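You operate a simulated robot arm through the tools that you are given. There is no shell and no other tool.

The job below is to be done with a simulated two-armed robot. You get a single attempt, and the scene is never put back.

Task
Blow the dust off film strip 92 and run it into the sleeve feeder.
Fine: use the bulb on the blower stand; hold the strip by its edges; feeder on for it, off after.

Only the result counts: the job must be done as asked and must still hold three seconds after the hand-in. Knocking over, shifting, dropping, spilling or breaking anything else fails it.

Robot
Two 7-joint arms with two-finger parallel grippers on one trunk that stands fixed in place. Base frame: the origin is at the foot of the trunk, x ahead of it, y to its left, z up; the work surface is at about z = 800. Units: mm, degrees, N and s.
The left shoulder is at [71, 156, 1155], the right one opposite. Each reaches about 1231 mm from its shoulder. Payload 3.91 kg a hand.
Tool frame (each hand has its own): the origin (TCP) lies between the finger pads and is the grasp point; the fingertips stand 30 mm ahead of it; z points along the fingers, y is the line along which they close. Largest opening 110 mm; finger width 20, thickness 10; the body of the gripper, 48 by 112 mm, starts 55 mm behind the TCP.
Orientation is that of the tool frame in the base frame, as [roll, pitch, yaw] about the fixed x, y, z axes, in that order (R = Rz(yaw) Ry(pitch) Rx(roll)). With the fingers straight down and closing along the base's y, the tool's x points along the base's -x, its y along +y and its z along -z.

Tools
- The arms move only by the tool apply_moves. It takes "left_targets", "right_targets" or both (then of equal length, played together; a hand with none holds still); each is a list of rows, each an object of numbers (a shift or turn left out is 0, a gripper value left out holds the last): "rx", "ry", "rz": the turn, a rotation vector about the tool's x, y, z in degrees; "tx", "ty", "tz": the shift along the tool's x, y, z in mm; "fingers": the opening, from 0 (shut) to 1 (fully open). In form: [{"rx": .., "ry": .., "rz": .., "tx": .., "ty": .., "tz": .., "fingers": ..}, ...]. A call has 1 to 20 rows; each row is the pose to reach, as a shift and turn from the pose commanded when the call began, along the tool's axes at that moment. Rows are played at 5 a second. More than 50 mm and 8.6 degrees between two rows, or a gripper value outside its range, and nothing of the call is played. Where a pose cannot be reached the arm comes as near as it can. A force on the tool above 80 N (or 10 N above the force at the start of the call, whichever is more), or a blocked arm, ends the call early, and 0.2 s more pass. The fingers move at their own pace (about 108 mm/s each) and stop on an object; they squeeze with about 37 N. The grip force told is the motor's: it shows also when the fingers shut on nothing. Time passes only in rows, and 0.2 s behind the last, so rows that repeat a pose let the fingers close. It gives the time, the measured TCP pose, the force on the tool (base axes), the opening and the grip force at its end, in the units of the frame above (readings bear some noise), with the torque about the TCP (base axes, N m) and any sound that the robot's microphone picked up.
- Cameras (640 x 400 px; columns grow to the right, rows downward): "scene" is now at [134.9, -24.6, 1381.1]; the picture's right is [-0.29, -0.96, 0.00], its down [-0.56, 0.17, -0.81] and it looks along [0.77, -0.23, -0.59] (base axes); focal length 271 px, centre (320, 200). "left" rides on the left gripper at [72, -17, -103] in its tool frame; the picture's right is [0.23, 0.97, 0.00], its down [-0.76, 0.18, -0.62] and it looks along [-0.61, 0.14, 0.78] (tool axes); focal length 222 px, centre (320, 200). "right" rides on the right gripper at [72, 17, -103] in its tool frame; the picture's right is [-0.23, 0.97, 0.00], its down [-0.76, -0.18, -0.62] and it looks along [-0.61, -0.14, 0.78] (tool axes); focal length 222 px, centre (320, 200). There is no depth. A picture from a camera that has moved, and an enlarged one, comes with that camera's place and axes in the base frame and with its lens.
- get_image(camera): a new picture of that camera. No time passes.
- raise_lower(by): slides the trunk up (or, below 0, down) by that many mm; the arms and the scene camera ride with it, the base frame stays. It gives what a move gives, with no picture.
- aim_head(pan, tilt): turns the head with the scene camera to pan (to the left, within 86 degrees either way) and tilt (down, from -29 to 69), counted from straight ahead of the robot. It gives what a move gives.
- close_up(camera, box): a new picture of the part [left, top, right, bottom] of that camera's present view, enlarged. No time passes.
- sign_off(): hands the job in; it is judged then, once.

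Nothing tells you positions but the pictures and the camera data. Unless the task says otherwise, let go and move clear before handing in.

The tools are called after ">>>" by a JSON object that holds its "api" and its "payload". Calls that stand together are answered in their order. apply_moves: Moves the arms, as the interface text tells. Its arguments: {"type":"object","properties":{"left_targets":{"type":"array"},"right_targets":{"type":"array"}},"required":[]} The other tools are called the same way: raise_lower (by) moves the trunk up or down; aim_head (pan, tilt) turns the head that bears the scene camera; get_image (camera) takes a picture; close_up (camera, box) takes an enlarged picture of a part of a camera's view; sign_off () hands the job in.

At the start:

```text
clock: 0.0
left_tcp_pos: [663.4, 247.5, 1150.7]
left_tcp_rot: [179.9, -0.1, 180.0]
left_wrist_force: [-0.3, -0.1, 0.5]
left_ft_torque: [-0.03, -0.02, 0.02]
left_width: 110.0
left_grasp_force: 0.1
right_tcp_pos: [692.2, -373.3, 1202.5]
right_tcp_rot: [180.0, 0.1, 180.0]
right_wrist_force: [-0.1, 0.2, 0.9]
right_ft_torque: [0.01, 0.01, 0.02]
right_width: 109.8
right_grasp_force: 0.0
trunk travel left (down, up): [-600.0, 340.0]
head pan, tilt (commanded): [-16.8, 35.9]
```

scene: 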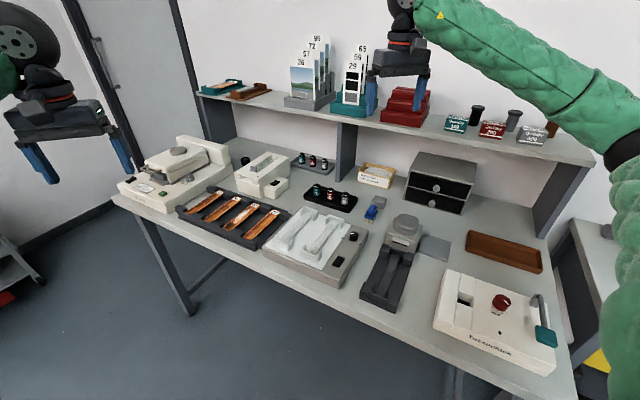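
right: 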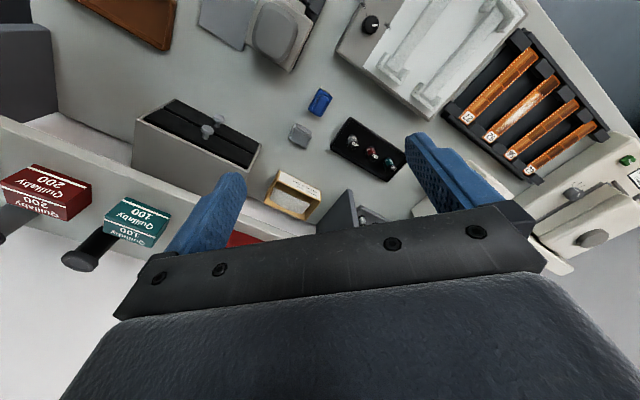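
left: 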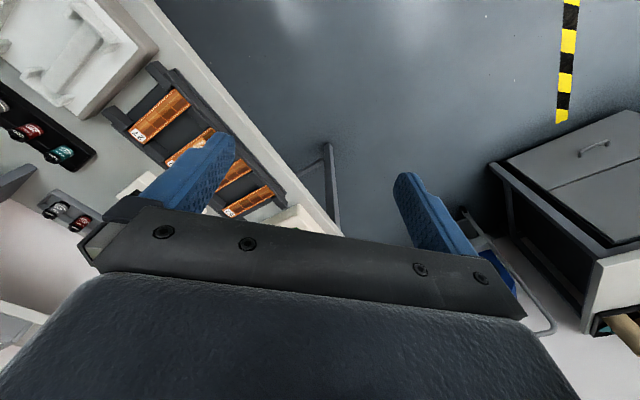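

I see a bench with a tray holding four orange film strips, some machines to either side, and a shelf behind. I'll take enlarged pictures first to find strip 92, the blower stand and the sleeve feeder.

>>> {"api": "close_up", "payload": {"camera": "scene", "box": [100, 120, 300, 250]}}

>>> {"api": "close_up", "payload": {"camera": "scene", "box": [240, 150, 440, 300]}}

>>> {"api": "close_up", "payload": {"camera": "scene", "box": [340, 140, 570, 380]}}

>>> {"api": "close_up", "payload": {"camera": "scene", "box": [190, 20, 420, 170]}}

>>> {"api": "close_up", "payload": {"camera": "right", "box": [430, 20, 640, 200]}}

```text
3.08 times, centred on (200, 185) of scene
camera zoom: at [134.9, -24.6, 1381.1], right [-0.29, -0.96, 0.0], down [-0.56, 0.17, -0.81], along [0.77, -0.23, -0.59], focal length 834 px, centre (689, 246)
```

zoom: 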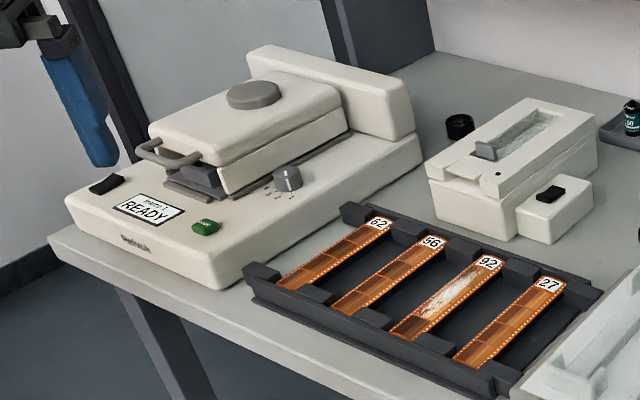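

```text
2.67 times, centred on (340, 225) of scene
camera zoom: at [134.9, -24.6, 1381.1], right [-0.29, -0.96, 0.0], down [-0.56, 0.17, -0.81], along [0.77, -0.23, -0.59], focal length 723 px, centre (267, 133)
```

zoom: 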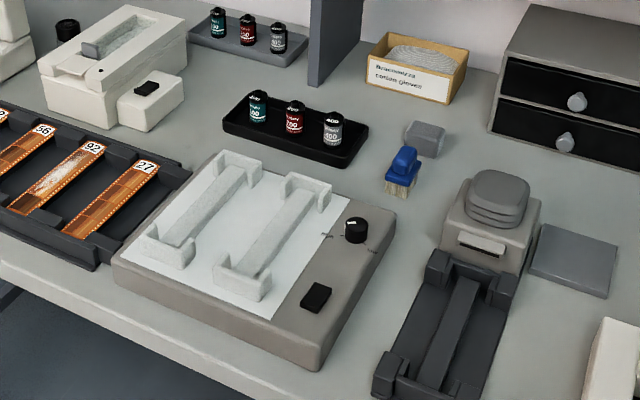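

```text
1.67 times, centred on (455, 260) of scene
camera zoom: at [134.9, -24.6, 1381.1], right [-0.29, -0.96, 0.0], down [-0.56, 0.17, -0.81], along [0.77, -0.23, -0.59], focal length 452 px, centre (95, 100)
```

zoom: 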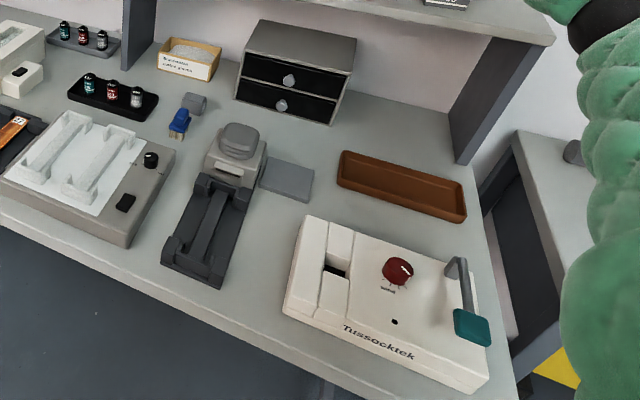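

```text
2.67 times, centred on (305, 95) of scene
camera zoom: at [134.9, -24.6, 1381.1], right [-0.29, -0.96, 0.0], down [-0.56, 0.17, -0.81], along [0.77, -0.23, -0.59], focal length 723 px, centre (360, 480)
```

zoom: 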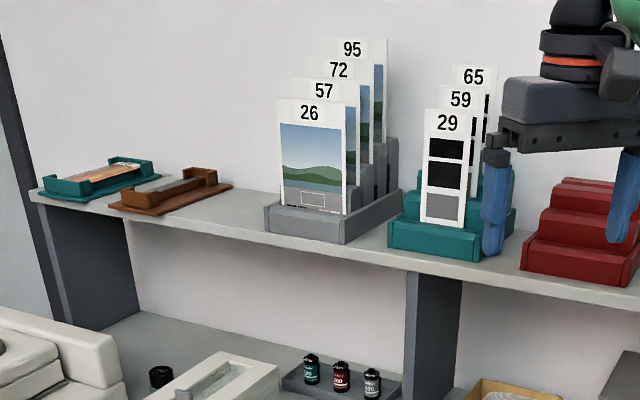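

```text
2.22 times, centred on (535, 110) of right
camera zoom: at [620.4, -357.0, 1305.8], right [0.23, 0.97, 0.0], down [0.76, -0.18, 0.62], along [0.61, -0.14, -0.78], focal length 494 px, centre (-158, 400)
```

zoom: 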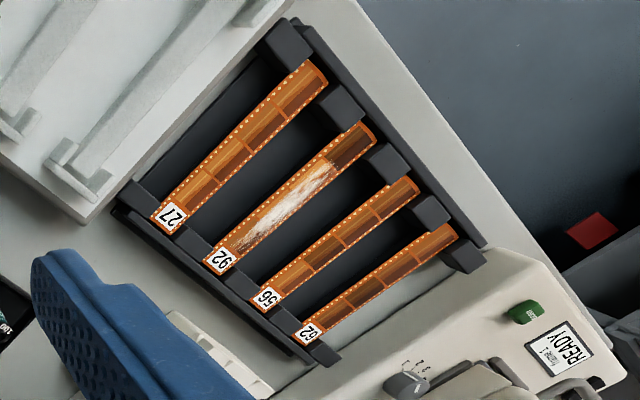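

Strip 92 is the dusty one, third from the left in the tray. The grey bulb in front of the dark cradle looks like the blower stand. I'll get closer views of each machine to work out which is the sleeve feeder.

>>> {"api": "close_up", "payload": {"camera": "scene", "box": [220, 140, 300, 210]}}

>>> {"api": "close_up", "payload": {"camera": "scene", "box": [430, 260, 570, 380]}}

>>> {"api": "close_up", "payload": {"camera": "scene", "box": [350, 200, 460, 320]}}

>>> {"api": "close_up", "payload": {"camera": "scene", "box": [255, 195, 375, 295]}}

>>> {"api": "close_up", "payload": {"camera": "scene", "box": [110, 130, 230, 220]}}

>>> {"api": "close_up", "payload": {"camera": "scene", "box": [380, 80, 570, 200]}}

```text
5.71 times, centred on (260, 175) of scene
camera zoom: at [134.9, -24.6, 1381.1], right [-0.29, -0.96, 0.0], down [-0.56, 0.17, -0.81], along [0.77, -0.23, -0.59], focal length 1549 px, centre (663, 343)
```

zoom: 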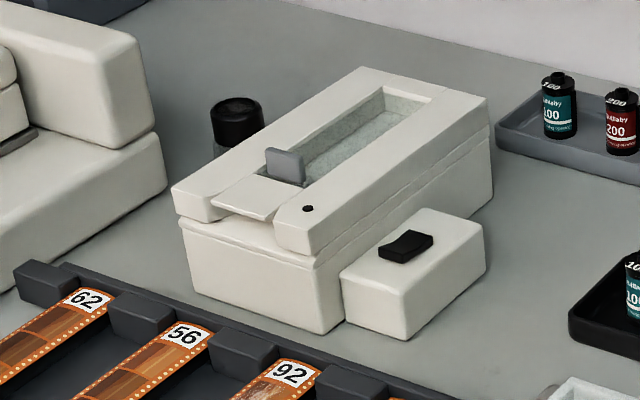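

```text
3.33 times, centred on (500, 320) of scene
camera zoom: at [134.9, -24.6, 1381.1], right [-0.29, -0.96, 0.0], down [-0.56, 0.17, -0.81], along [0.77, -0.23, -0.59], focal length 903 px, centre (-280, -200)
```

zoom: 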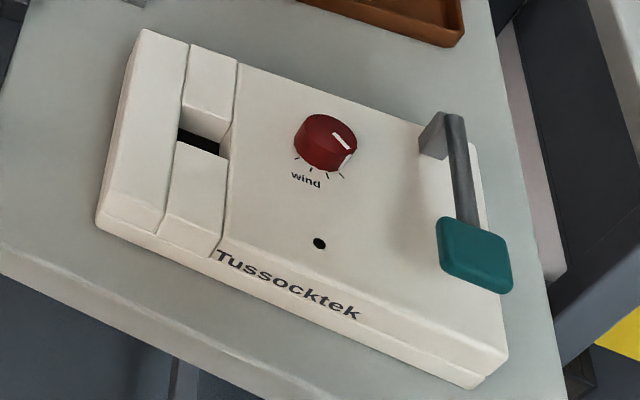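

```text
3.33 times, centred on (405, 260) of scene
camera zoom: at [134.9, -24.6, 1381.1], right [-0.29, -0.96, 0.0], down [-0.56, 0.17, -0.81], along [0.77, -0.23, -0.59], focal length 903 px, centre (37, 0)
```

zoom: 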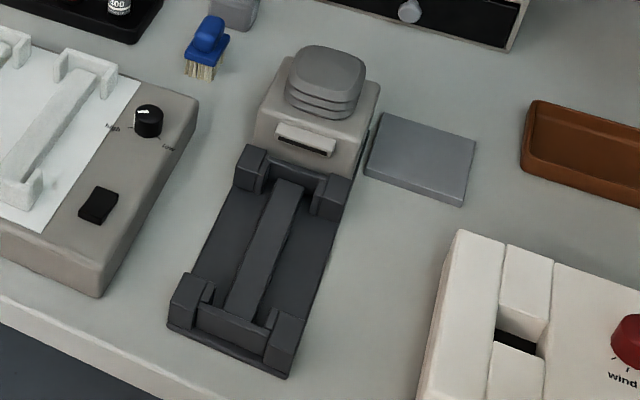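

```text
4.00 times, centred on (315, 245) of scene
camera zoom: at [134.9, -24.6, 1381.1], right [-0.29, -0.96, 0.0], down [-0.56, 0.17, -0.81], along [0.77, -0.23, -0.59], focal length 1084 px, centre (340, 20)
```

zoom: 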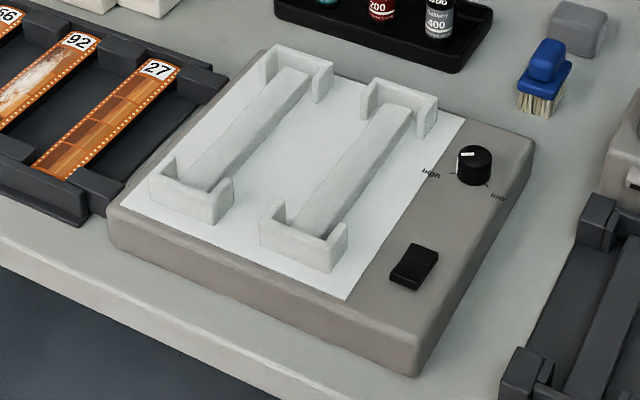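

```text
4.44 times, centred on (170, 175) of scene
camera zoom: at [134.9, -24.6, 1381.1], right [-0.29, -0.96, 0.0], down [-0.56, 0.17, -0.81], along [0.77, -0.23, -0.59], focal length 1204 px, centre (987, 311)
```

zoom: 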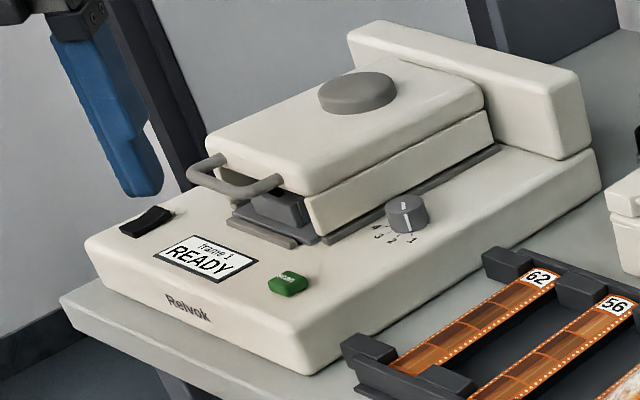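

```text
3.33 times, centred on (475, 140) of scene
camera zoom: at [134.9, -24.6, 1381.1], right [-0.29, -0.96, 0.0], down [-0.56, 0.17, -0.81], along [0.77, -0.23, -0.59], focal length 903 px, centre (-197, 400)
```

zoom: 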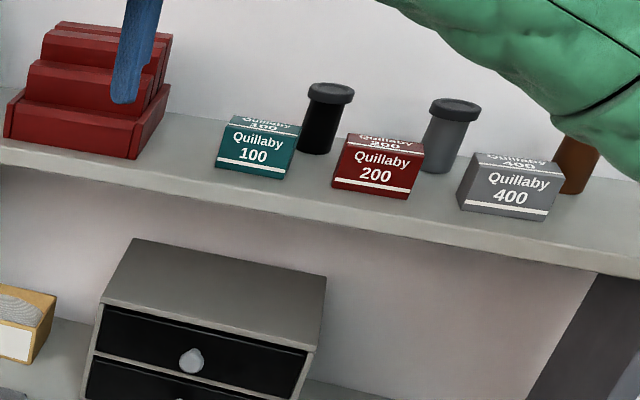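

Strip 92 sits near [870, 20], the blower stand is near [510, -315] to [620, -430], and the bench is turned about 45° to the robot. The white box with a slot and rocker switch, near [1060, -20], looks like the sleeve feeder. I'll move the left arm aside and bring the right wrist camera over the tray for closer views.

>>> {"api": "apply_moves", "payload": {"left_targets": [{"tx": 17, "ty": 25}, {"tx": 34, "ty": 50}, {"tx": 50, "ty": 75}, {"tx": 67, "ty": 100}, {"tx": 84, "ty": 125}, {"tx": 100, "ty": 150}, {"tx": 100, "ty": 150}, {"tx": 100, "ty": 150}, {"tx": 100, "ty": 150}, {"tx": 100, "ty": 150}, {"tx": 100, "ty": 150}, {"tx": 100, "ty": 150}], "right_targets": [{"tx": -6, "ty": 42, "tz": 13, "rz": 3.75}, {"tx": -12, "ty": 84, "tz": 25, "rz": 7.5}, {"tx": -17, "ty": 125, "tz": 38, "rz": 11.25}, {"tx": -23, "ty": 167, "tz": 51, "rz": 15}, {"tx": -29, "ty": 209, "tz": 63, "rz": 18.75}, {"tx": -35, "ty": 251, "tz": 76, "rz": 22.5}, {"tx": -40, "ty": 293, "tz": 89, "rz": 26.25}, {"tx": -46, "ty": 335, "tz": 101, "rz": 30}, {"tx": -52, "ty": 376, "tz": 114, "rz": 33.75}, {"tx": -58, "ty": 418, "tz": 127, "rz": 37.5}, {"tx": -63, "ty": 460, "tz": 139, "rz": 41.25}, {"tx": -69, "ty": 502, "tz": 152, "rz": 45}]}}

>>> {"api": "get_image", "payload": {"camera": "right"}}

>>> {"api": "get_image", "payload": {"camera": "scene"}}

```text
clock: 2.6
left_tcp_pos: [565.0, 399.1, 1150.2]
left_tcp_rot: [-180.0, 0.0, -179.9]
left_wrist_force: [-0.2, -0.4, -0.4]
left_ft_torque: [-0.02, 0.03, 0.0]
left_width: 109.9
left_grasp_force: 0.0
right_tcp_pos: [763.4, 131.1, 1048.8]
right_tcp_rot: [-179.9, 0.0, 134.8]
right_wrist_force: [0.2, 0.3, 1.4]
right_ft_torque: [-0.03, -0.01, -0.03]
right_width: 110.2
right_grasp_force: 0.1
trunk travel left (down, up): [-600.0, 340.0]
head pan, tilt (commanded): [-16.8, 35.9]
```

```text
taken
camera right: at [723.8, 193.2, 1152.2], right [0.85, 0.53, 0.0], down [0.41, -0.66, 0.62], along [0.33, -0.53, -0.78], focal length 222 px, centre (320, 200)
```

right: 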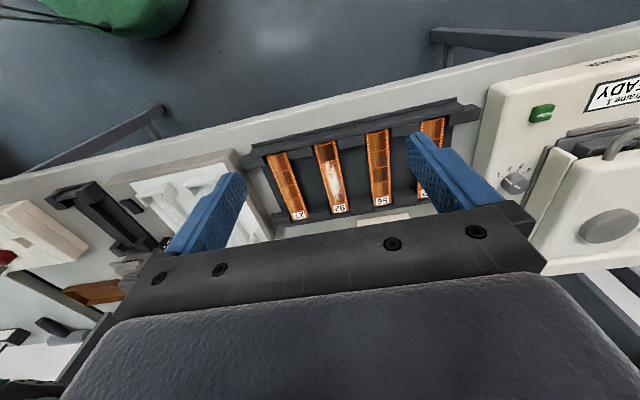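

```text
taken
camera scene: at [135.3, -22.8, 1381.1], right [-0.29, -0.96, 0.0], down [-0.56, 0.17, -0.81], along [0.77, -0.24, -0.59], focal length 271 px, centre (320, 200)
```

scene: 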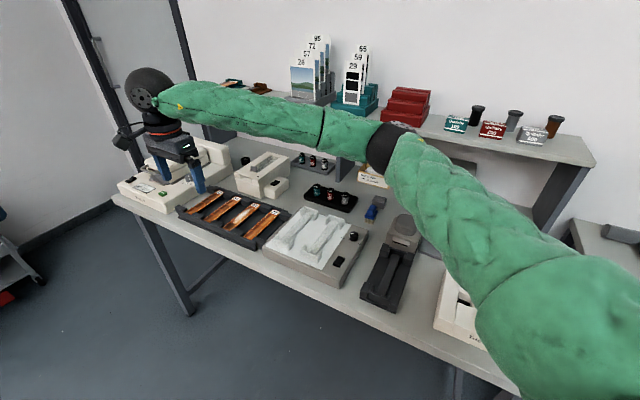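

The right wrist camera now looks over the tray. I'll take close-ups of the tray from it, plus the scene camera's view of the same area to triangulate.

>>> {"api": "close_up", "payload": {"camera": "right", "box": [230, 90, 490, 250]}}

>>> {"api": "close_up", "payload": {"camera": "scene", "box": [175, 180, 295, 255]}}

>>> {"api": "close_up", "payload": {"camera": "right", "box": [0, 140, 260, 300]}}

```text
2.46 times, centred on (360, 170) of right
camera zoom: at [723.8, 193.2, 1152.2], right [0.85, 0.53, 0.0], down [0.41, -0.66, 0.62], along [0.33, -0.53, -0.78], focal length 547 px, centre (222, 274)
```

zoom: 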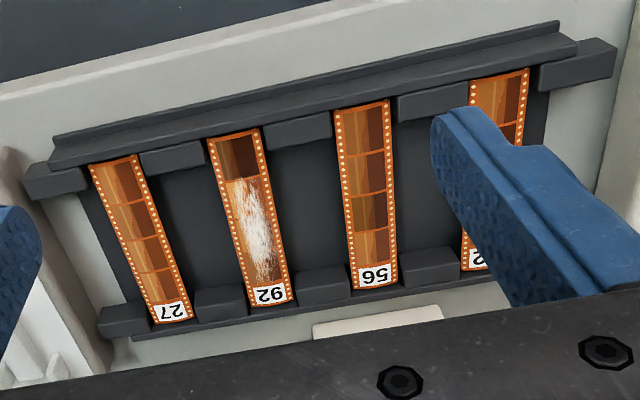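

```text
5.33 times, centred on (235, 218) of scene
camera zoom: at [135.3, -22.8, 1381.1], right [-0.29, -0.96, 0.0], down [-0.56, 0.17, -0.81], along [0.77, -0.24, -0.59], focal length 1445 px, centre (773, 107)
```

zoom: 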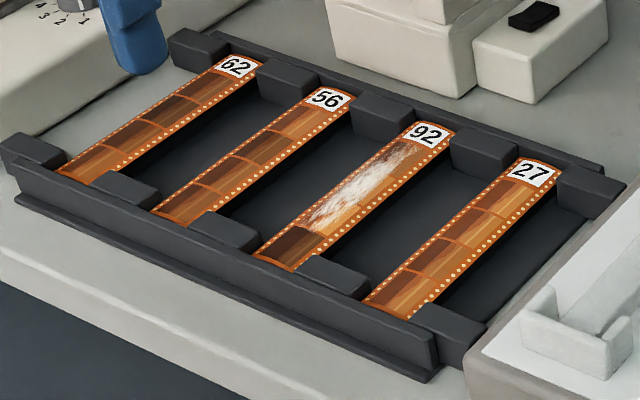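

```text
2.46 times, centred on (130, 220) of right
camera zoom: at [723.8, 193.2, 1152.2], right [0.85, 0.53, 0.0], down [0.41, -0.66, 0.62], along [0.33, -0.53, -0.78], focal length 547 px, centre (788, 151)
```

zoom: 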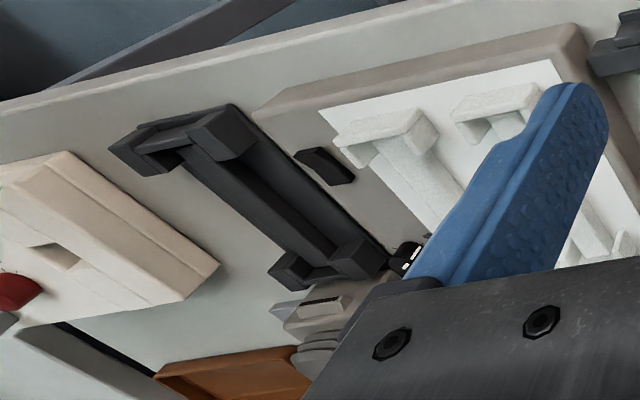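

Triangulation puts strip 92's label end near [906, -31, 831] and its near end near [804, 72, 831], so it runs at about -45° yaw. Next I'll move the right camera to look into the feeder mouth.

>>> {"api": "apply_moves", "payload": {"right_targets": [{"tx": -36, "ty": 16.5, "tz": 8}, {"tx": -73, "ty": 33, "tz": 16}, {"tx": -109, "ty": 50, "tz": 23}, {"tx": -146, "ty": 66, "tz": 31}, {"tx": -182, "ty": 82, "tz": 39}]}}

>>> {"api": "get_image", "payload": {"camera": "right"}}

>>> {"api": "close_up", "payload": {"camera": "right", "box": [220, 120, 420, 245]}}

>>> {"api": "close_up", "payload": {"camera": "scene", "box": [220, 140, 300, 200]}}

```text
clock: 3.8
left_tcp_pos: [564.2, 397.8, 1151.1]
left_tcp_rot: [-180.0, 0.0, -180.0]
left_wrist_force: [0.3, 0.1, -0.1]
left_ft_torque: [0.01, 0.01, 0.01]
left_width: 109.9
left_grasp_force: 0.2
right_tcp_pos: [950.1, 57.7, 1011.4]
right_tcp_rot: [-179.9, -0.1, 135.0]
right_wrist_force: [1.3, -0.8, -0.5]
right_ft_torque: [0.03, 0.04, 0.0]
right_width: 109.7
right_grasp_force: 0.2
trunk travel left (down, up): [-600.0, 340.0]
head pan, tilt (commanded): [-16.8, 35.9]
```

```text
taken
camera right: at [910.9, 120.4, 1114.1], right [0.85, 0.53, 0.0], down [0.41, -0.66, 0.62], along [0.33, -0.53, -0.78], focal length 222 px, centre (320, 200)
```

right: 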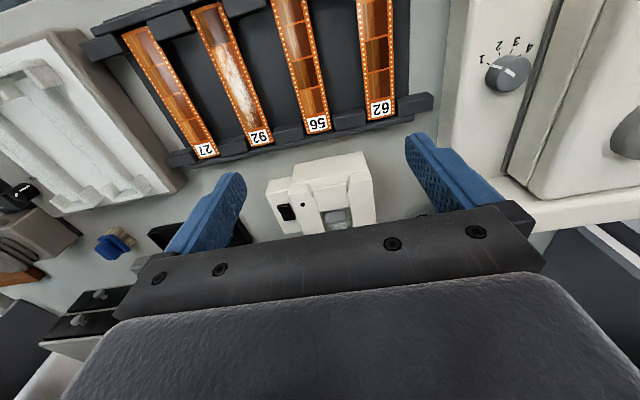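

```text
3.20 times, centred on (320, 182) of right
camera zoom: at [910.9, 120.4, 1114.1], right [0.85, 0.53, 0.0], down [0.41, -0.66, 0.62], along [0.33, -0.53, -0.78], focal length 711 px, centre (320, 256)
```

zoom: 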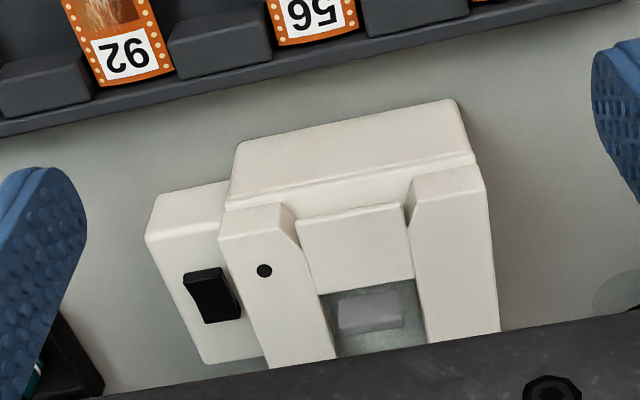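

```text
6.67 times, centred on (260, 170) of scene
camera zoom: at [135.5, -24.2, 1381.0], right [-0.29, -0.96, 0.0], down [-0.56, 0.17, -0.81], along [0.77, -0.23, -0.59], focal length 1807 px, centre (720, 400)
```

zoom: 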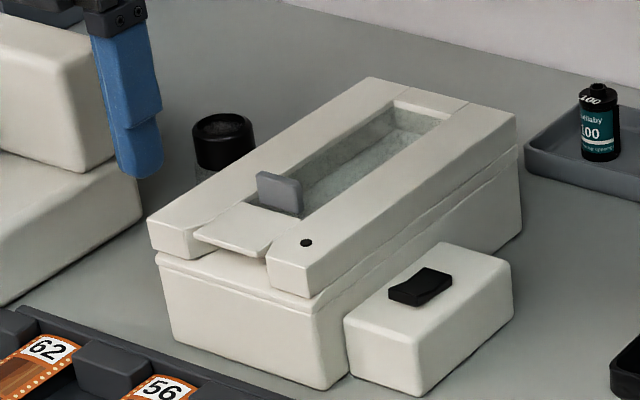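

The feeder's mouth plate is near [1007, -14, 879] and its rocker switch is near [989, -110, 849]. I'll zoom in on the mouth, the switch and the LED to work out the mechanism.

>>> {"api": "close_up", "payload": {"camera": "right", "box": [290, 170, 370, 230]}}

>>> {"api": "close_up", "payload": {"camera": "right", "box": [260, 180, 320, 240]}}

>>> {"api": "close_up", "payload": {"camera": "scene", "box": [235, 150, 275, 180]}}

>>> {"api": "close_up", "payload": {"camera": "scene", "box": [258, 170, 288, 195]}}

```text
6.67 times, centred on (330, 200) of right
camera zoom: at [910.9, 120.4, 1114.1], right [0.85, 0.53, 0.0], down [0.41, -0.66, 0.62], along [0.33, -0.53, -0.78], focal length 1481 px, centre (253, 200)
```

zoom: 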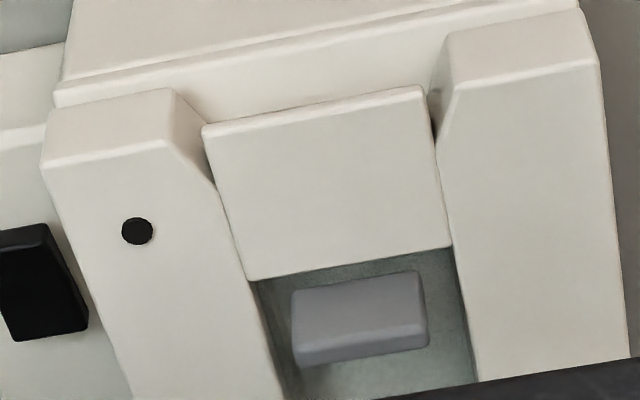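

```text
6.67 times, centred on (290, 210) of right
camera zoom: at [910.9, 120.4, 1114.1], right [0.85, 0.53, 0.0], down [0.41, -0.66, 0.62], along [0.33, -0.53, -0.78], focal length 1481 px, centre (520, 133)
```

zoom: 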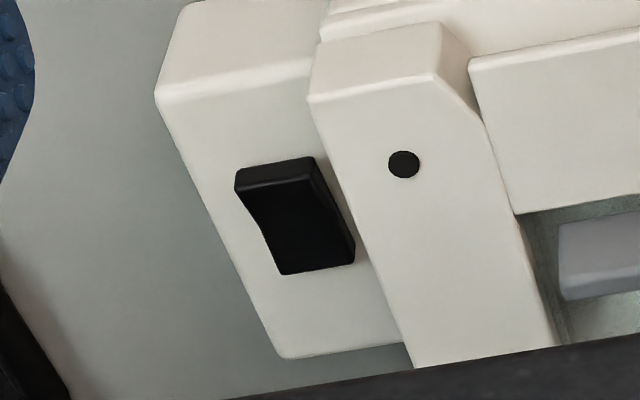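

```text
13.33 times, centred on (255, 165) of scene
camera zoom: at [135.5, -24.2, 1381.0], right [-0.29, -0.96, 0.0], down [-0.56, 0.17, -0.81], along [0.77, -0.23, -0.59], focal length 3613 px, centre (1187, 667)
```

zoom: 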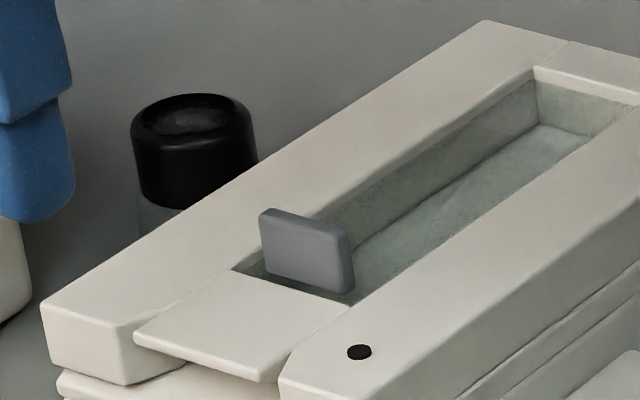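

```text
16.00 times, centred on (273, 182) of scene
camera zoom: at [135.5, -24.2, 1381.0], right [-0.29, -0.96, 0.0], down [-0.56, 0.17, -0.81], along [0.77, -0.23, -0.59], focal length 4336 px, centre (1072, 480)
```

zoom: 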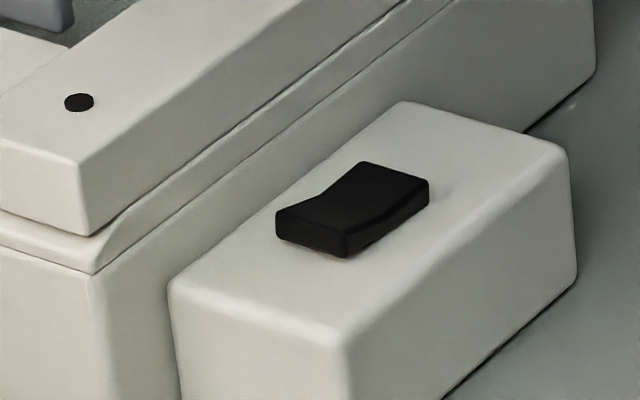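

The switch is a V-shaped rocker lying along the into-bench axis, and the dark dot beside the mouth is probably its LED, now off. Next I'll look closely at the blower stand.

>>> {"api": "close_up", "payload": {"camera": "scene", "box": [350, 205, 450, 315]}}

>>> {"api": "close_up", "payload": {"camera": "scene", "box": [380, 205, 430, 250]}}

>>> {"api": "get_image", "payload": {"camera": "scene"}}

```text
3.64 times, centred on (400, 260) of scene
camera zoom: at [135.5, -24.2, 1381.0], right [-0.29, -0.96, 0.0], down [-0.56, 0.17, -0.81], along [0.77, -0.23, -0.59], focal length 986 px, centre (29, -18)
```

zoom: 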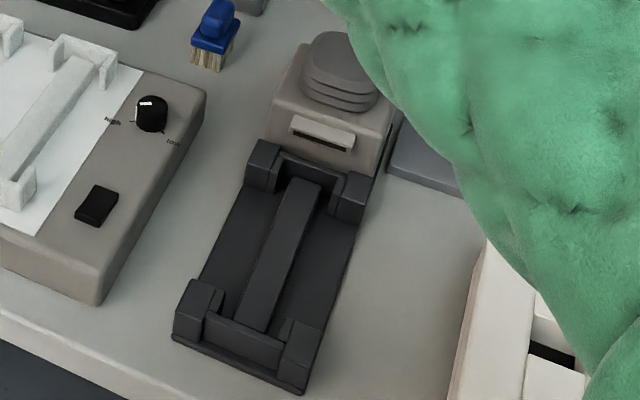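

```text
8.89 times, centred on (405, 228) of scene
camera zoom: at [135.5, -24.2, 1381.0], right [-0.29, -0.96, 0.0], down [-0.56, 0.17, -0.81], along [0.77, -0.23, -0.59], focal length 2409 px, centre (-436, -44)
```

zoom: 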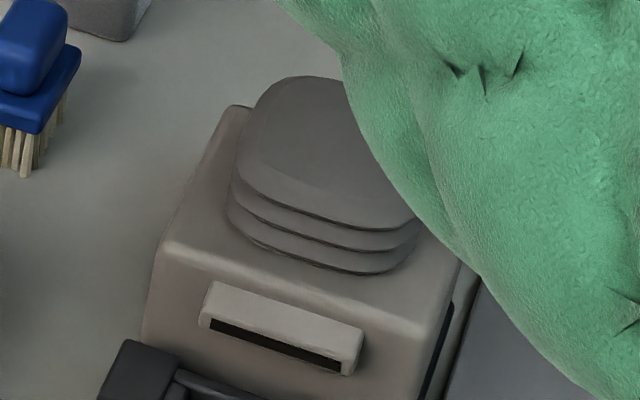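

```text
taken
camera scene: at [135.5, -24.2, 1381.0], right [-0.29, -0.96, 0.0], down [-0.56, 0.17, -0.81], along [0.77, -0.23, -0.59], focal length 271 px, centre (320, 200)
```

scene: 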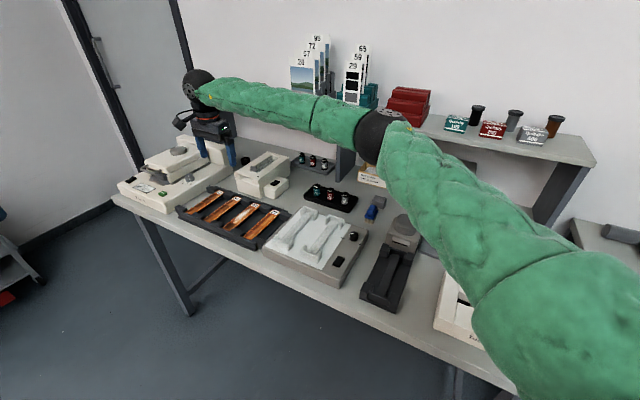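

The blower stand's bulb sits behind a slot nozzle that faces the cradle. I'll move the right wrist camera over there to measure it before handling anything.

>>> {"api": "apply_moves", "payload": {"right_targets": [{"tx": 16, "ty": -40, "tz": -15}, {"tx": 31, "ty": -80, "tz": -30}, {"tx": 46, "ty": -120, "tz": -45}, {"tx": 62, "ty": -160, "tz": -60}, {"tx": 77, "ty": -200, "tz": -69}, {"tx": 93, "ty": -240, "tz": -69}, {"tx": 108, "ty": -280, "tz": -69}, {"tx": 124, "ty": -320, "tz": -69}, {"tx": 139, "ty": -360, "tz": -69}, {"tx": 154, "ty": -400, "tz": -69}, {"tx": 170, "ty": -440, "tz": -69}, {"tx": 185, "ty": -479, "tz": -69}]}}

>>> {"api": "get_image", "payload": {"camera": "right"}}

>>> {"api": "get_image", "payload": {"camera": "scene"}}

```text
clock: 6.4
left_tcp_pos: [564.6, 397.7, 1152.6]
left_tcp_rot: [179.9, 0.1, -180.0]
left_wrist_force: [-0.5, 1.0, -0.3]
left_ft_torque: [0.01, -0.01, 0.0]
left_width: 110.1
left_grasp_force: 0.2
right_tcp_pos: [479.4, -151.0, 1081.4]
right_tcp_rot: [180.0, 0.1, 134.9]
right_wrist_force: [-0.1, 0.2, 0.1]
right_ft_torque: [-0.01, -0.03, 0.01]
right_width: 109.8
right_grasp_force: 0.1
trunk travel left (down, up): [-600.0, 340.0]
head pan, tilt (commanded): [-16.8, 35.9]
```

```text
taken
camera right: at [438.9, -88.8, 1185.3], right [0.85, 0.53, 0.0], down [0.41, -0.66, 0.62], along [0.33, -0.53, -0.78], focal length 222 px, centre (320, 200)
```

right: 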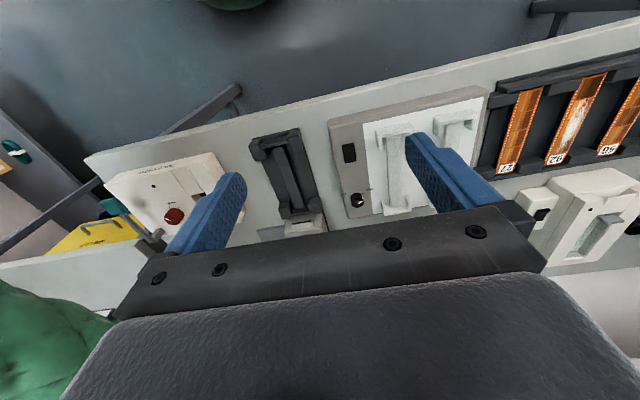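

```text
taken
camera scene: at [134.0, -25.0, 1381.3], right [-0.29, -0.96, 0.0], down [-0.56, 0.17, -0.81], along [0.78, -0.23, -0.59], focal length 271 px, centre (320, 200)
```

scene: 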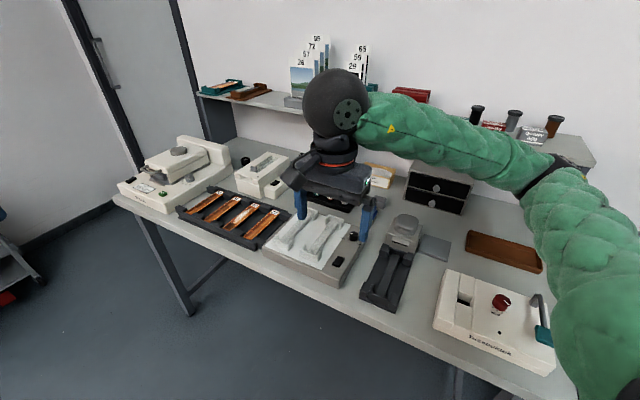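

>>> {"api": "close_up", "payload": {"camera": "right", "box": [225, 120, 345, 240]}}

>>> {"api": "close_up", "payload": {"camera": "scene", "box": [355, 205, 455, 315]}}

>>> {"api": "close_up", "payload": {"camera": "scene", "box": [375, 205, 435, 260]}}

>>> {"api": "close_up", "payload": {"camera": "scene", "box": [355, 260, 415, 315]}}

```text
3.33 times, centred on (285, 180) of right
camera zoom: at [438.9, -88.8, 1185.3], right [0.85, 0.53, 0.0], down [0.41, -0.66, 0.62], along [0.33, -0.53, -0.78], focal length 740 px, centre (437, 267)
```

zoom: 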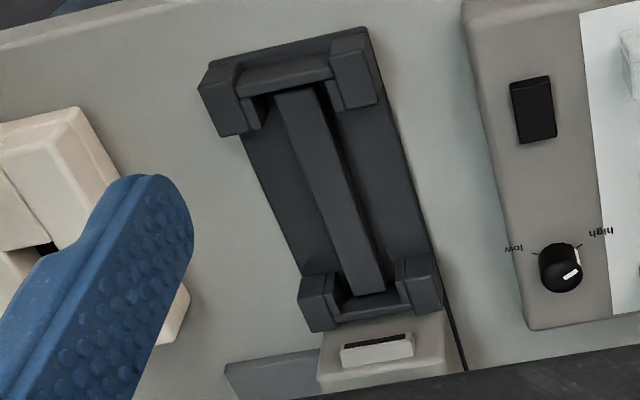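

```text
3.64 times, centred on (405, 260) of scene
camera zoom: at [134.0, -25.0, 1381.3], right [-0.29, -0.96, 0.0], down [-0.56, 0.17, -0.81], along [0.78, -0.23, -0.59], focal length 986 px, centre (11, -18)
```

zoom: 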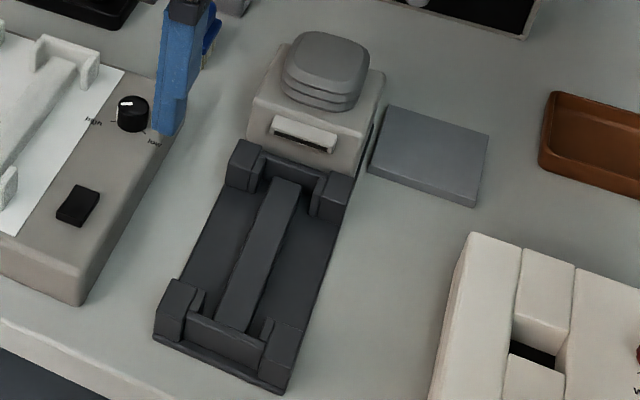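

```text
7.27 times, centred on (405, 232) of scene
camera zoom: at [134.0, -25.0, 1381.3], right [-0.29, -0.96, 0.0], down [-0.56, 0.17, -0.81], along [0.78, -0.23, -0.59], focal length 1971 px, centre (-298, -36)
```

zoom: 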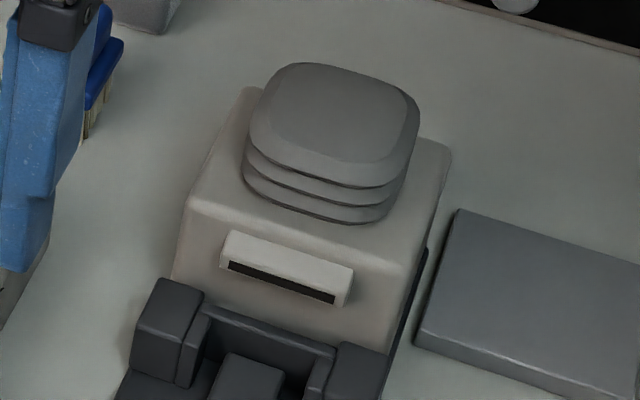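

```text
7.27 times, centred on (385, 288) of scene
camera zoom: at [134.0, -25.0, 1381.3], right [-0.29, -0.96, 0.0], down [-0.56, 0.17, -0.81], along [0.78, -0.23, -0.59], focal length 1971 px, centre (-153, -436)
```

zoom: 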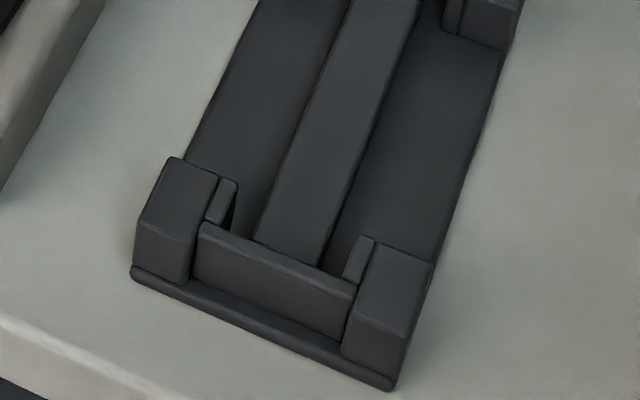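

The cradle's rib runs from about [464, -273] to [560, -365] at z of about 828, and the bulb top is near [616, -422]. Before committing, I'll tilt the left arm's camera low in front of the feeder mouth to see how the grey tab and the slot work.

>>> {"api": "apply_moves", "payload": {"left_targets": [{"tx": -32, "ty": -29, "tz": 17, "rz": 5}, {"tx": -65, "ty": -58, "tz": 33, "rz": 10}, {"tx": -97, "ty": -87, "tz": 50, "rz": 15}, {"tx": -129, "ty": -116, "tz": 67, "rz": 20}, {"tx": -162, "ty": -145, "tz": 83, "rz": 25}, {"tx": -194, "ty": -174, "tz": 100, "rz": 30}, {"tx": -226, "ty": -203, "tz": 117, "rz": 35}, {"tx": -259, "ty": -232, "tz": 133, "rz": 40}, {"tx": -291, "ty": -261, "tz": 150, "rz": 45}]}}

>>> {"api": "apply_moves", "payload": {"left_targets": [{"ry": -7.8, "tz": 10}, {"ry": -15.5, "tz": 20}, {"ry": -23.3, "tz": 35}, {"ry": -31, "tz": 50}]}}

>>> {"api": "get_image", "payload": {"camera": "left"}}

```text
clock: 8.4
left_tcp_pos: [856.4, 135.9, 999.5]
left_tcp_rot: [-180.0, -0.1, 135.0]
left_wrist_force: [0.4, 0.5, 0.5]
left_ft_torque: [0.0, 0.02, 0.01]
left_width: 109.8
left_grasp_force: 0.1
right_tcp_pos: [480.8, -151.0, 1082.0]
right_tcp_rot: [179.9, -0.1, 135.0]
right_wrist_force: [-0.1, -1.0, 0.7]
right_ft_torque: [-0.03, 0.03, 0.0]
right_width: 110.0
right_grasp_force: 0.1
trunk travel left (down, up): [-600.0, 340.0]
head pan, tilt (commanded): [-16.8, 35.9]
```

```text
clock: 9.4
left_tcp_pos: [855.7, 136.7, 950.7]
left_tcp_rot: [180.0, 31.2, 134.9]
left_wrist_force: [-0.4, 0.3, -0.2]
left_ft_torque: [-0.03, -0.03, 0.05]
left_width: 110.2
left_grasp_force: 0.0
right_tcp_pos: [480.5, -151.2, 1081.8]
right_tcp_rot: [-180.0, 0.1, 134.9]
right_wrist_force: [-0.2, 0.1, 0.2]
right_ft_torque: [-0.02, -0.02, -0.02]
right_width: 109.8
right_grasp_force: 0.1
trunk travel left (down, up): [-600.0, 340.0]
head pan, tilt (commanded): [-16.8, 35.9]
```

```text
taken
camera left: at [762.3, 206.3, 1001.7], right [0.55, 0.83, -0.12], down [0.36, -0.11, 0.93], along [0.75, -0.55, -0.35], focal length 222 px, centre (320, 200)
```

left: 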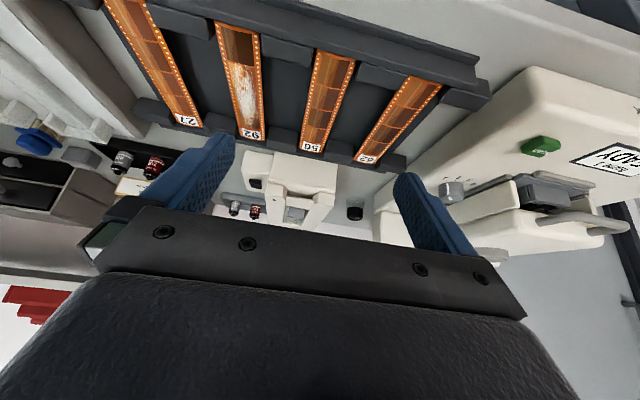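

>>> {"api": "close_up", "payload": {"camera": "left", "box": [235, 140, 355, 220]}}

>>> {"api": "close_up", "payload": {"camera": "left", "box": [265, 175, 335, 225]}}

>>> {"api": "close_up", "payload": {"camera": "left", "box": [190, 0, 310, 150]}}

```text
5.00 times, centred on (295, 180) of left
camera zoom: at [762.3, 206.3, 1001.7], right [0.55, 0.83, -0.12], down [0.36, -0.11, 0.93], along [0.75, -0.55, -0.35], focal length 1111 px, centre (445, 300)
```

zoom: 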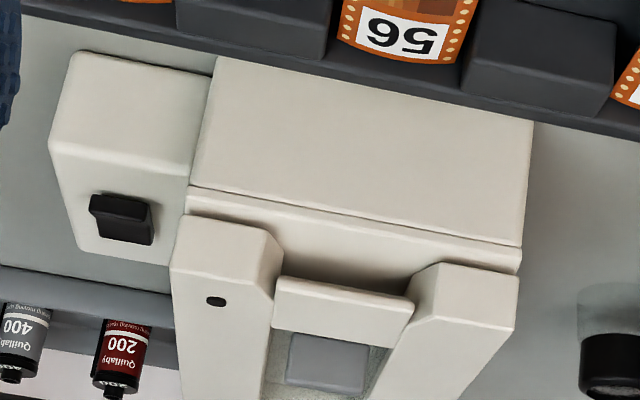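

```text
8.00 times, centred on (300, 200) of left
camera zoom: at [762.3, 206.3, 1001.7], right [0.55, 0.83, -0.12], down [0.36, -0.11, 0.93], along [0.75, -0.55, -0.35], focal length 1777 px, centre (480, 200)
```

zoom: 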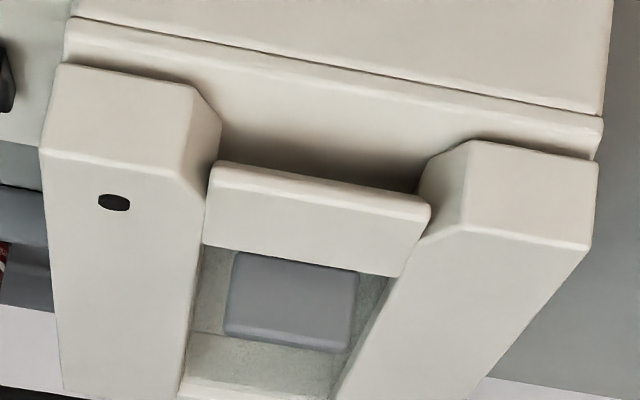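

```text
2.67 times, centred on (250, 75) of left
camera zoom: at [762.3, 206.3, 1001.7], right [0.55, 0.83, -0.12], down [0.36, -0.11, 0.93], along [0.75, -0.55, -0.35], focal length 592 px, centre (507, 533)
```

zoom: 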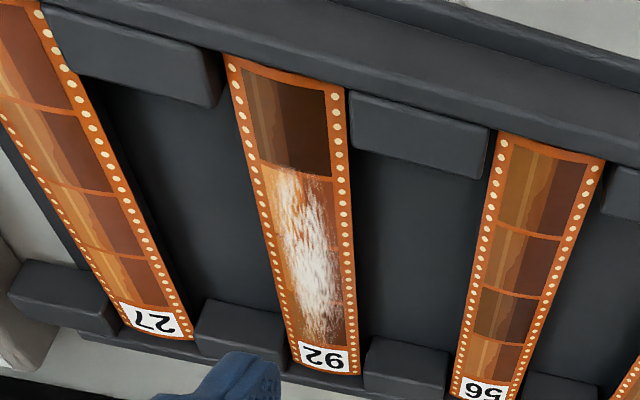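

The mouth has flared side walls with a plate bridging them, and there may be a slot beneath that plate. I'll lower and tilt the left camera to see whether the slot is under or over the plate.

>>> {"api": "apply_moves", "payload": {"left_targets": [{"tx": 22, "tz": 25, "ry": -7}, {"tx": 44, "tz": 49, "ry": -14}]}}

>>> {"api": "close_up", "payload": {"camera": "left", "box": [235, 140, 355, 240]}}

>>> {"api": "get_image", "payload": {"camera": "left"}}

```text
clock: 10.0
left_tcp_pos: [847.3, 144.6, 887.1]
left_tcp_rot: [-179.9, 45.2, 134.8]
left_wrist_force: [0.6, 0.1, -0.4]
left_ft_torque: [0.0, -0.01, -0.02]
left_width: 109.9
left_grasp_force: 0.1
right_tcp_pos: [478.9, -150.5, 1081.8]
right_tcp_rot: [180.0, -0.1, 134.9]
right_wrist_force: [0.6, 1.1, 0.4]
right_ft_torque: [-0.01, -0.01, 0.01]
right_width: 109.9
right_grasp_force: 0.0
trunk travel left (down, up): [-600.0, 340.0]
head pan, tilt (commanded): [-16.8, 35.9]
```

```text
4.00 times, centred on (295, 190) of left
camera zoom: at [747.6, 221.0, 908.1], right [0.58, 0.8, -0.16], down [0.19, 0.06, 0.98], along [0.79, -0.6, -0.12], focal length 888 px, centre (420, 240)
```

zoom: 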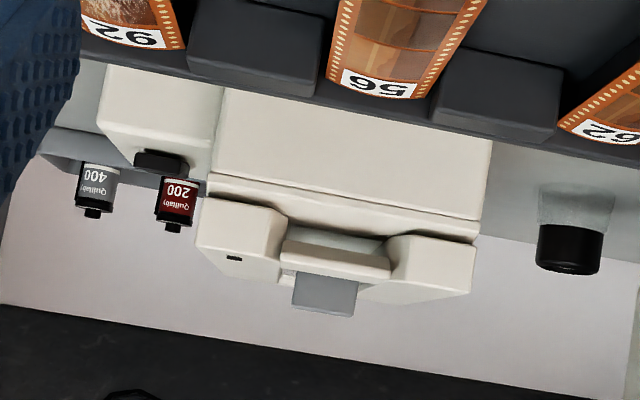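

```text
taken
camera left: at [747.6, 221.0, 908.1], right [0.58, 0.8, -0.16], down [0.19, 0.06, 0.98], along [0.79, -0.6, -0.12], focal length 222 px, centre (320, 200)
```

left: 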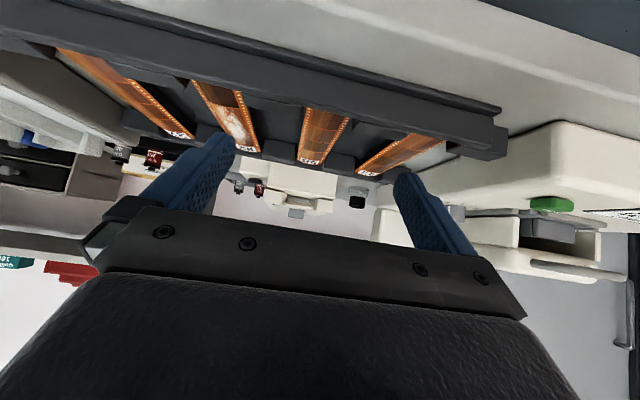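

>>> {"api": "close_up", "payload": {"camera": "left", "box": [282, 182, 342, 222]}}

>>> {"api": "close_up", "payload": {"camera": "left", "box": [298, 190, 328, 215]}}

>>> {"api": "close_up", "payload": {"camera": "left", "box": [255, 165, 290, 200]}}

>>> {"api": "close_up", "payload": {"camera": "left", "box": [180, 60, 360, 180]}}

```text
10.00 times, centred on (312, 202) of left
camera zoom: at [747.6, 221.0, 908.1], right [0.58, 0.8, -0.16], down [0.19, 0.06, 0.98], along [0.79, -0.6, -0.12], focal length 2221 px, centre (400, 180)
```

zoom: 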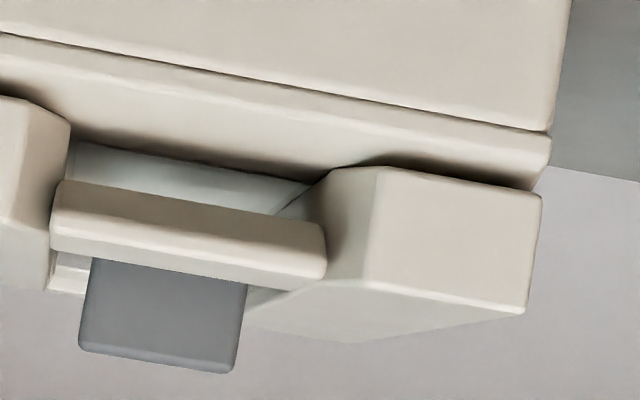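

```text
16.00 times, centred on (313, 202) of left
camera zoom: at [747.6, 221.0, 908.1], right [0.58, 0.8, -0.16], down [0.19, 0.06, 0.98], along [0.79, -0.6, -0.12], focal length 3554 px, centre (432, 160)
```

zoom: 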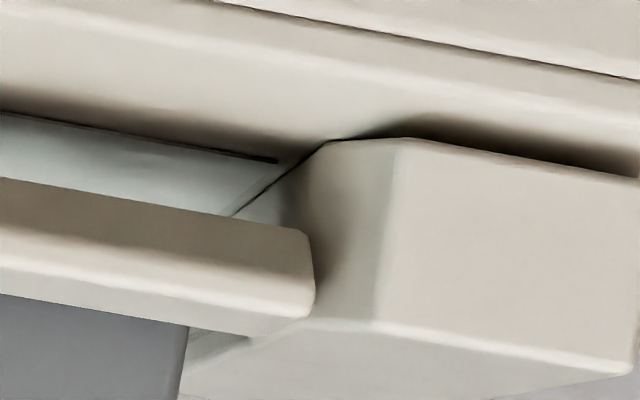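

```text
11.43 times, centred on (272, 182) of left
camera zoom: at [747.6, 221.0, 908.1], right [0.58, 0.8, -0.16], down [0.19, 0.06, 0.98], along [0.79, -0.6, -0.12], focal length 2538 px, centre (863, 400)
```

zoom: 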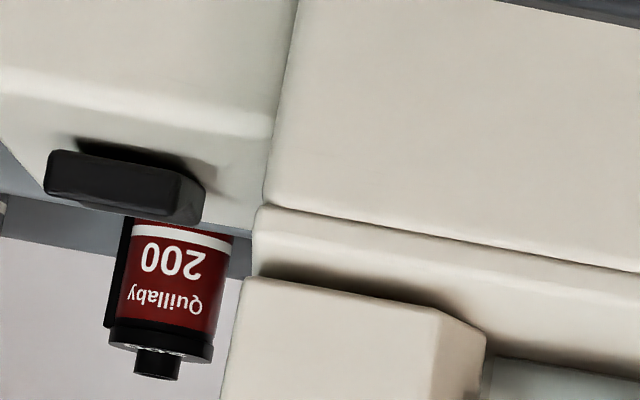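

```text
3.33 times, centred on (270, 120) of left
camera zoom: at [747.6, 221.0, 908.1], right [0.58, 0.8, -0.16], down [0.19, 0.06, 0.98], along [0.79, -0.6, -0.12], focal length 740 px, centre (487, 467)
```

zoom: 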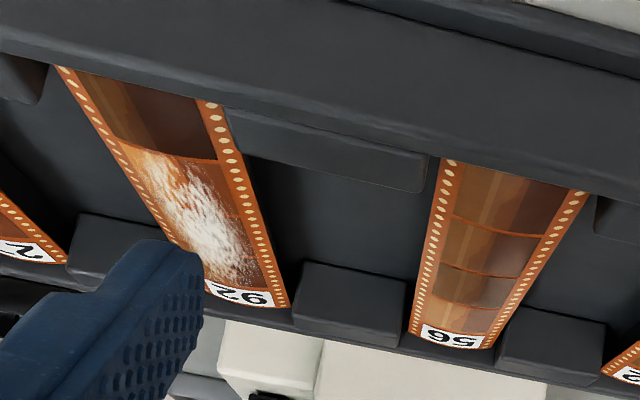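

The low view settles it. The strip goes in under the bridge plate at deck level, in the slot at z of about 870–875, centred at about w = 702 along the bench, with the sleeve visible inside. I'll pull the left arm back and bring the right hand above strip 92.

>>> {"api": "apply_moves", "payload": {"left_targets": [{"tx": 8.4, "ty": 1.6, "tz": -44, "ry": 5.6}, {"tx": 16.9, "ty": 3.3, "tz": -88, "ry": 11.2}, {"tx": 25.3, "ty": 4.9, "tz": -132, "ry": 16.9}, {"tx": 33.7, "ty": 6.6, "tz": -176, "ry": 22.5}, {"tx": 42.1, "ty": 8.2, "tz": -220, "ry": 28.1}, {"tx": 50.6, "ty": 9.8, "tz": -264, "ry": 33.8}, {"tx": 59, "ty": 11.5, "tz": -308, "ry": 39.4}, {"tx": 67.4, "ty": 13.1, "tz": -351.7, "ry": 45}]}}

>>> {"api": "apply_moves", "payload": {"right_targets": [{"tx": -10, "ty": 37, "tz": 5}, {"tx": -20, "ty": 75, "tz": 15}, {"tx": -31, "ty": 112, "tz": 25}, {"tx": -41, "ty": 149, "tz": 35}, {"tx": -51, "ty": 186, "tz": 45}, {"tx": -62, "ty": 224, "tz": 55}, {"tx": -72, "ty": 261, "tz": 65}, {"tx": -82, "ty": 298, "tz": 75}, {"tx": -92, "ty": 335, "tz": 85}, {"tx": -102, "ty": 373, "tz": 95}, {"tx": -122, "ty": 388, "tz": 102}]}}

>>> {"api": "get_image", "payload": {"camera": "right"}}

>>> {"api": "get_image", "payload": {"camera": "left"}}

```text
clock: 11.8
left_tcp_pos: [644.9, 366.4, 1088.5]
left_tcp_rot: [179.9, -0.1, 134.9]
left_wrist_force: [0.0, -0.8, 0.0]
left_ft_torque: [0.02, 0.0, 0.0]
left_width: 110.4
left_grasp_force: 0.0
right_tcp_pos: [478.4, -150.9, 1081.6]
right_tcp_rot: [-180.0, -0.1, 134.9]
right_wrist_force: [0.6, -0.2, -0.6]
right_ft_torque: [0.01, 0.0, 0.01]
right_width: 110.0
right_grasp_force: 0.1
trunk travel left (down, up): [-600.0, 340.0]
head pan, tilt (commanded): [-16.8, 35.9]
```

```text
clock: 14.2
left_tcp_pos: [646.3, 363.6, 1087.2]
left_tcp_rot: [180.0, 0.0, 135.0]
left_wrist_force: [-0.3, -0.1, -1.0]
left_ft_torque: [-0.04, 0.01, 0.0]
left_width: 110.0
left_grasp_force: 0.1
right_tcp_pos: [840.4, 36.8, 978.6]
right_tcp_rot: [-180.0, 0.0, 134.9]
right_wrist_force: [-0.1, -0.3, 0.5]
right_ft_torque: [-0.02, 0.03, -0.01]
right_width: 110.2
right_grasp_force: 0.0
trunk travel left (down, up): [-600.0, 340.0]
head pan, tilt (commanded): [-16.8, 35.9]
```

```text
taken
camera right: at [801.3, 99.7, 1081.2], right [0.85, 0.53, 0.0], down [0.41, -0.66, 0.62], along [0.33, -0.53, -0.78], focal length 222 px, centre (320, 200)
```

right: 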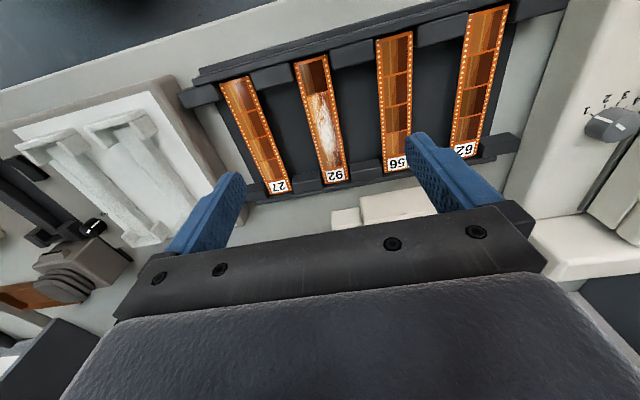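

```text
taken
camera left: at [582.9, 404.0, 1191.0], right [0.53, 0.85, 0.0], down [0.66, -0.41, 0.62], along [0.53, -0.33, -0.78], focal length 222 px, centre (320, 200)
```

left: 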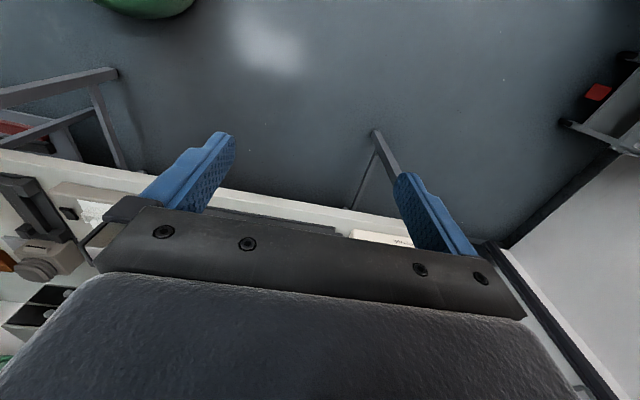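

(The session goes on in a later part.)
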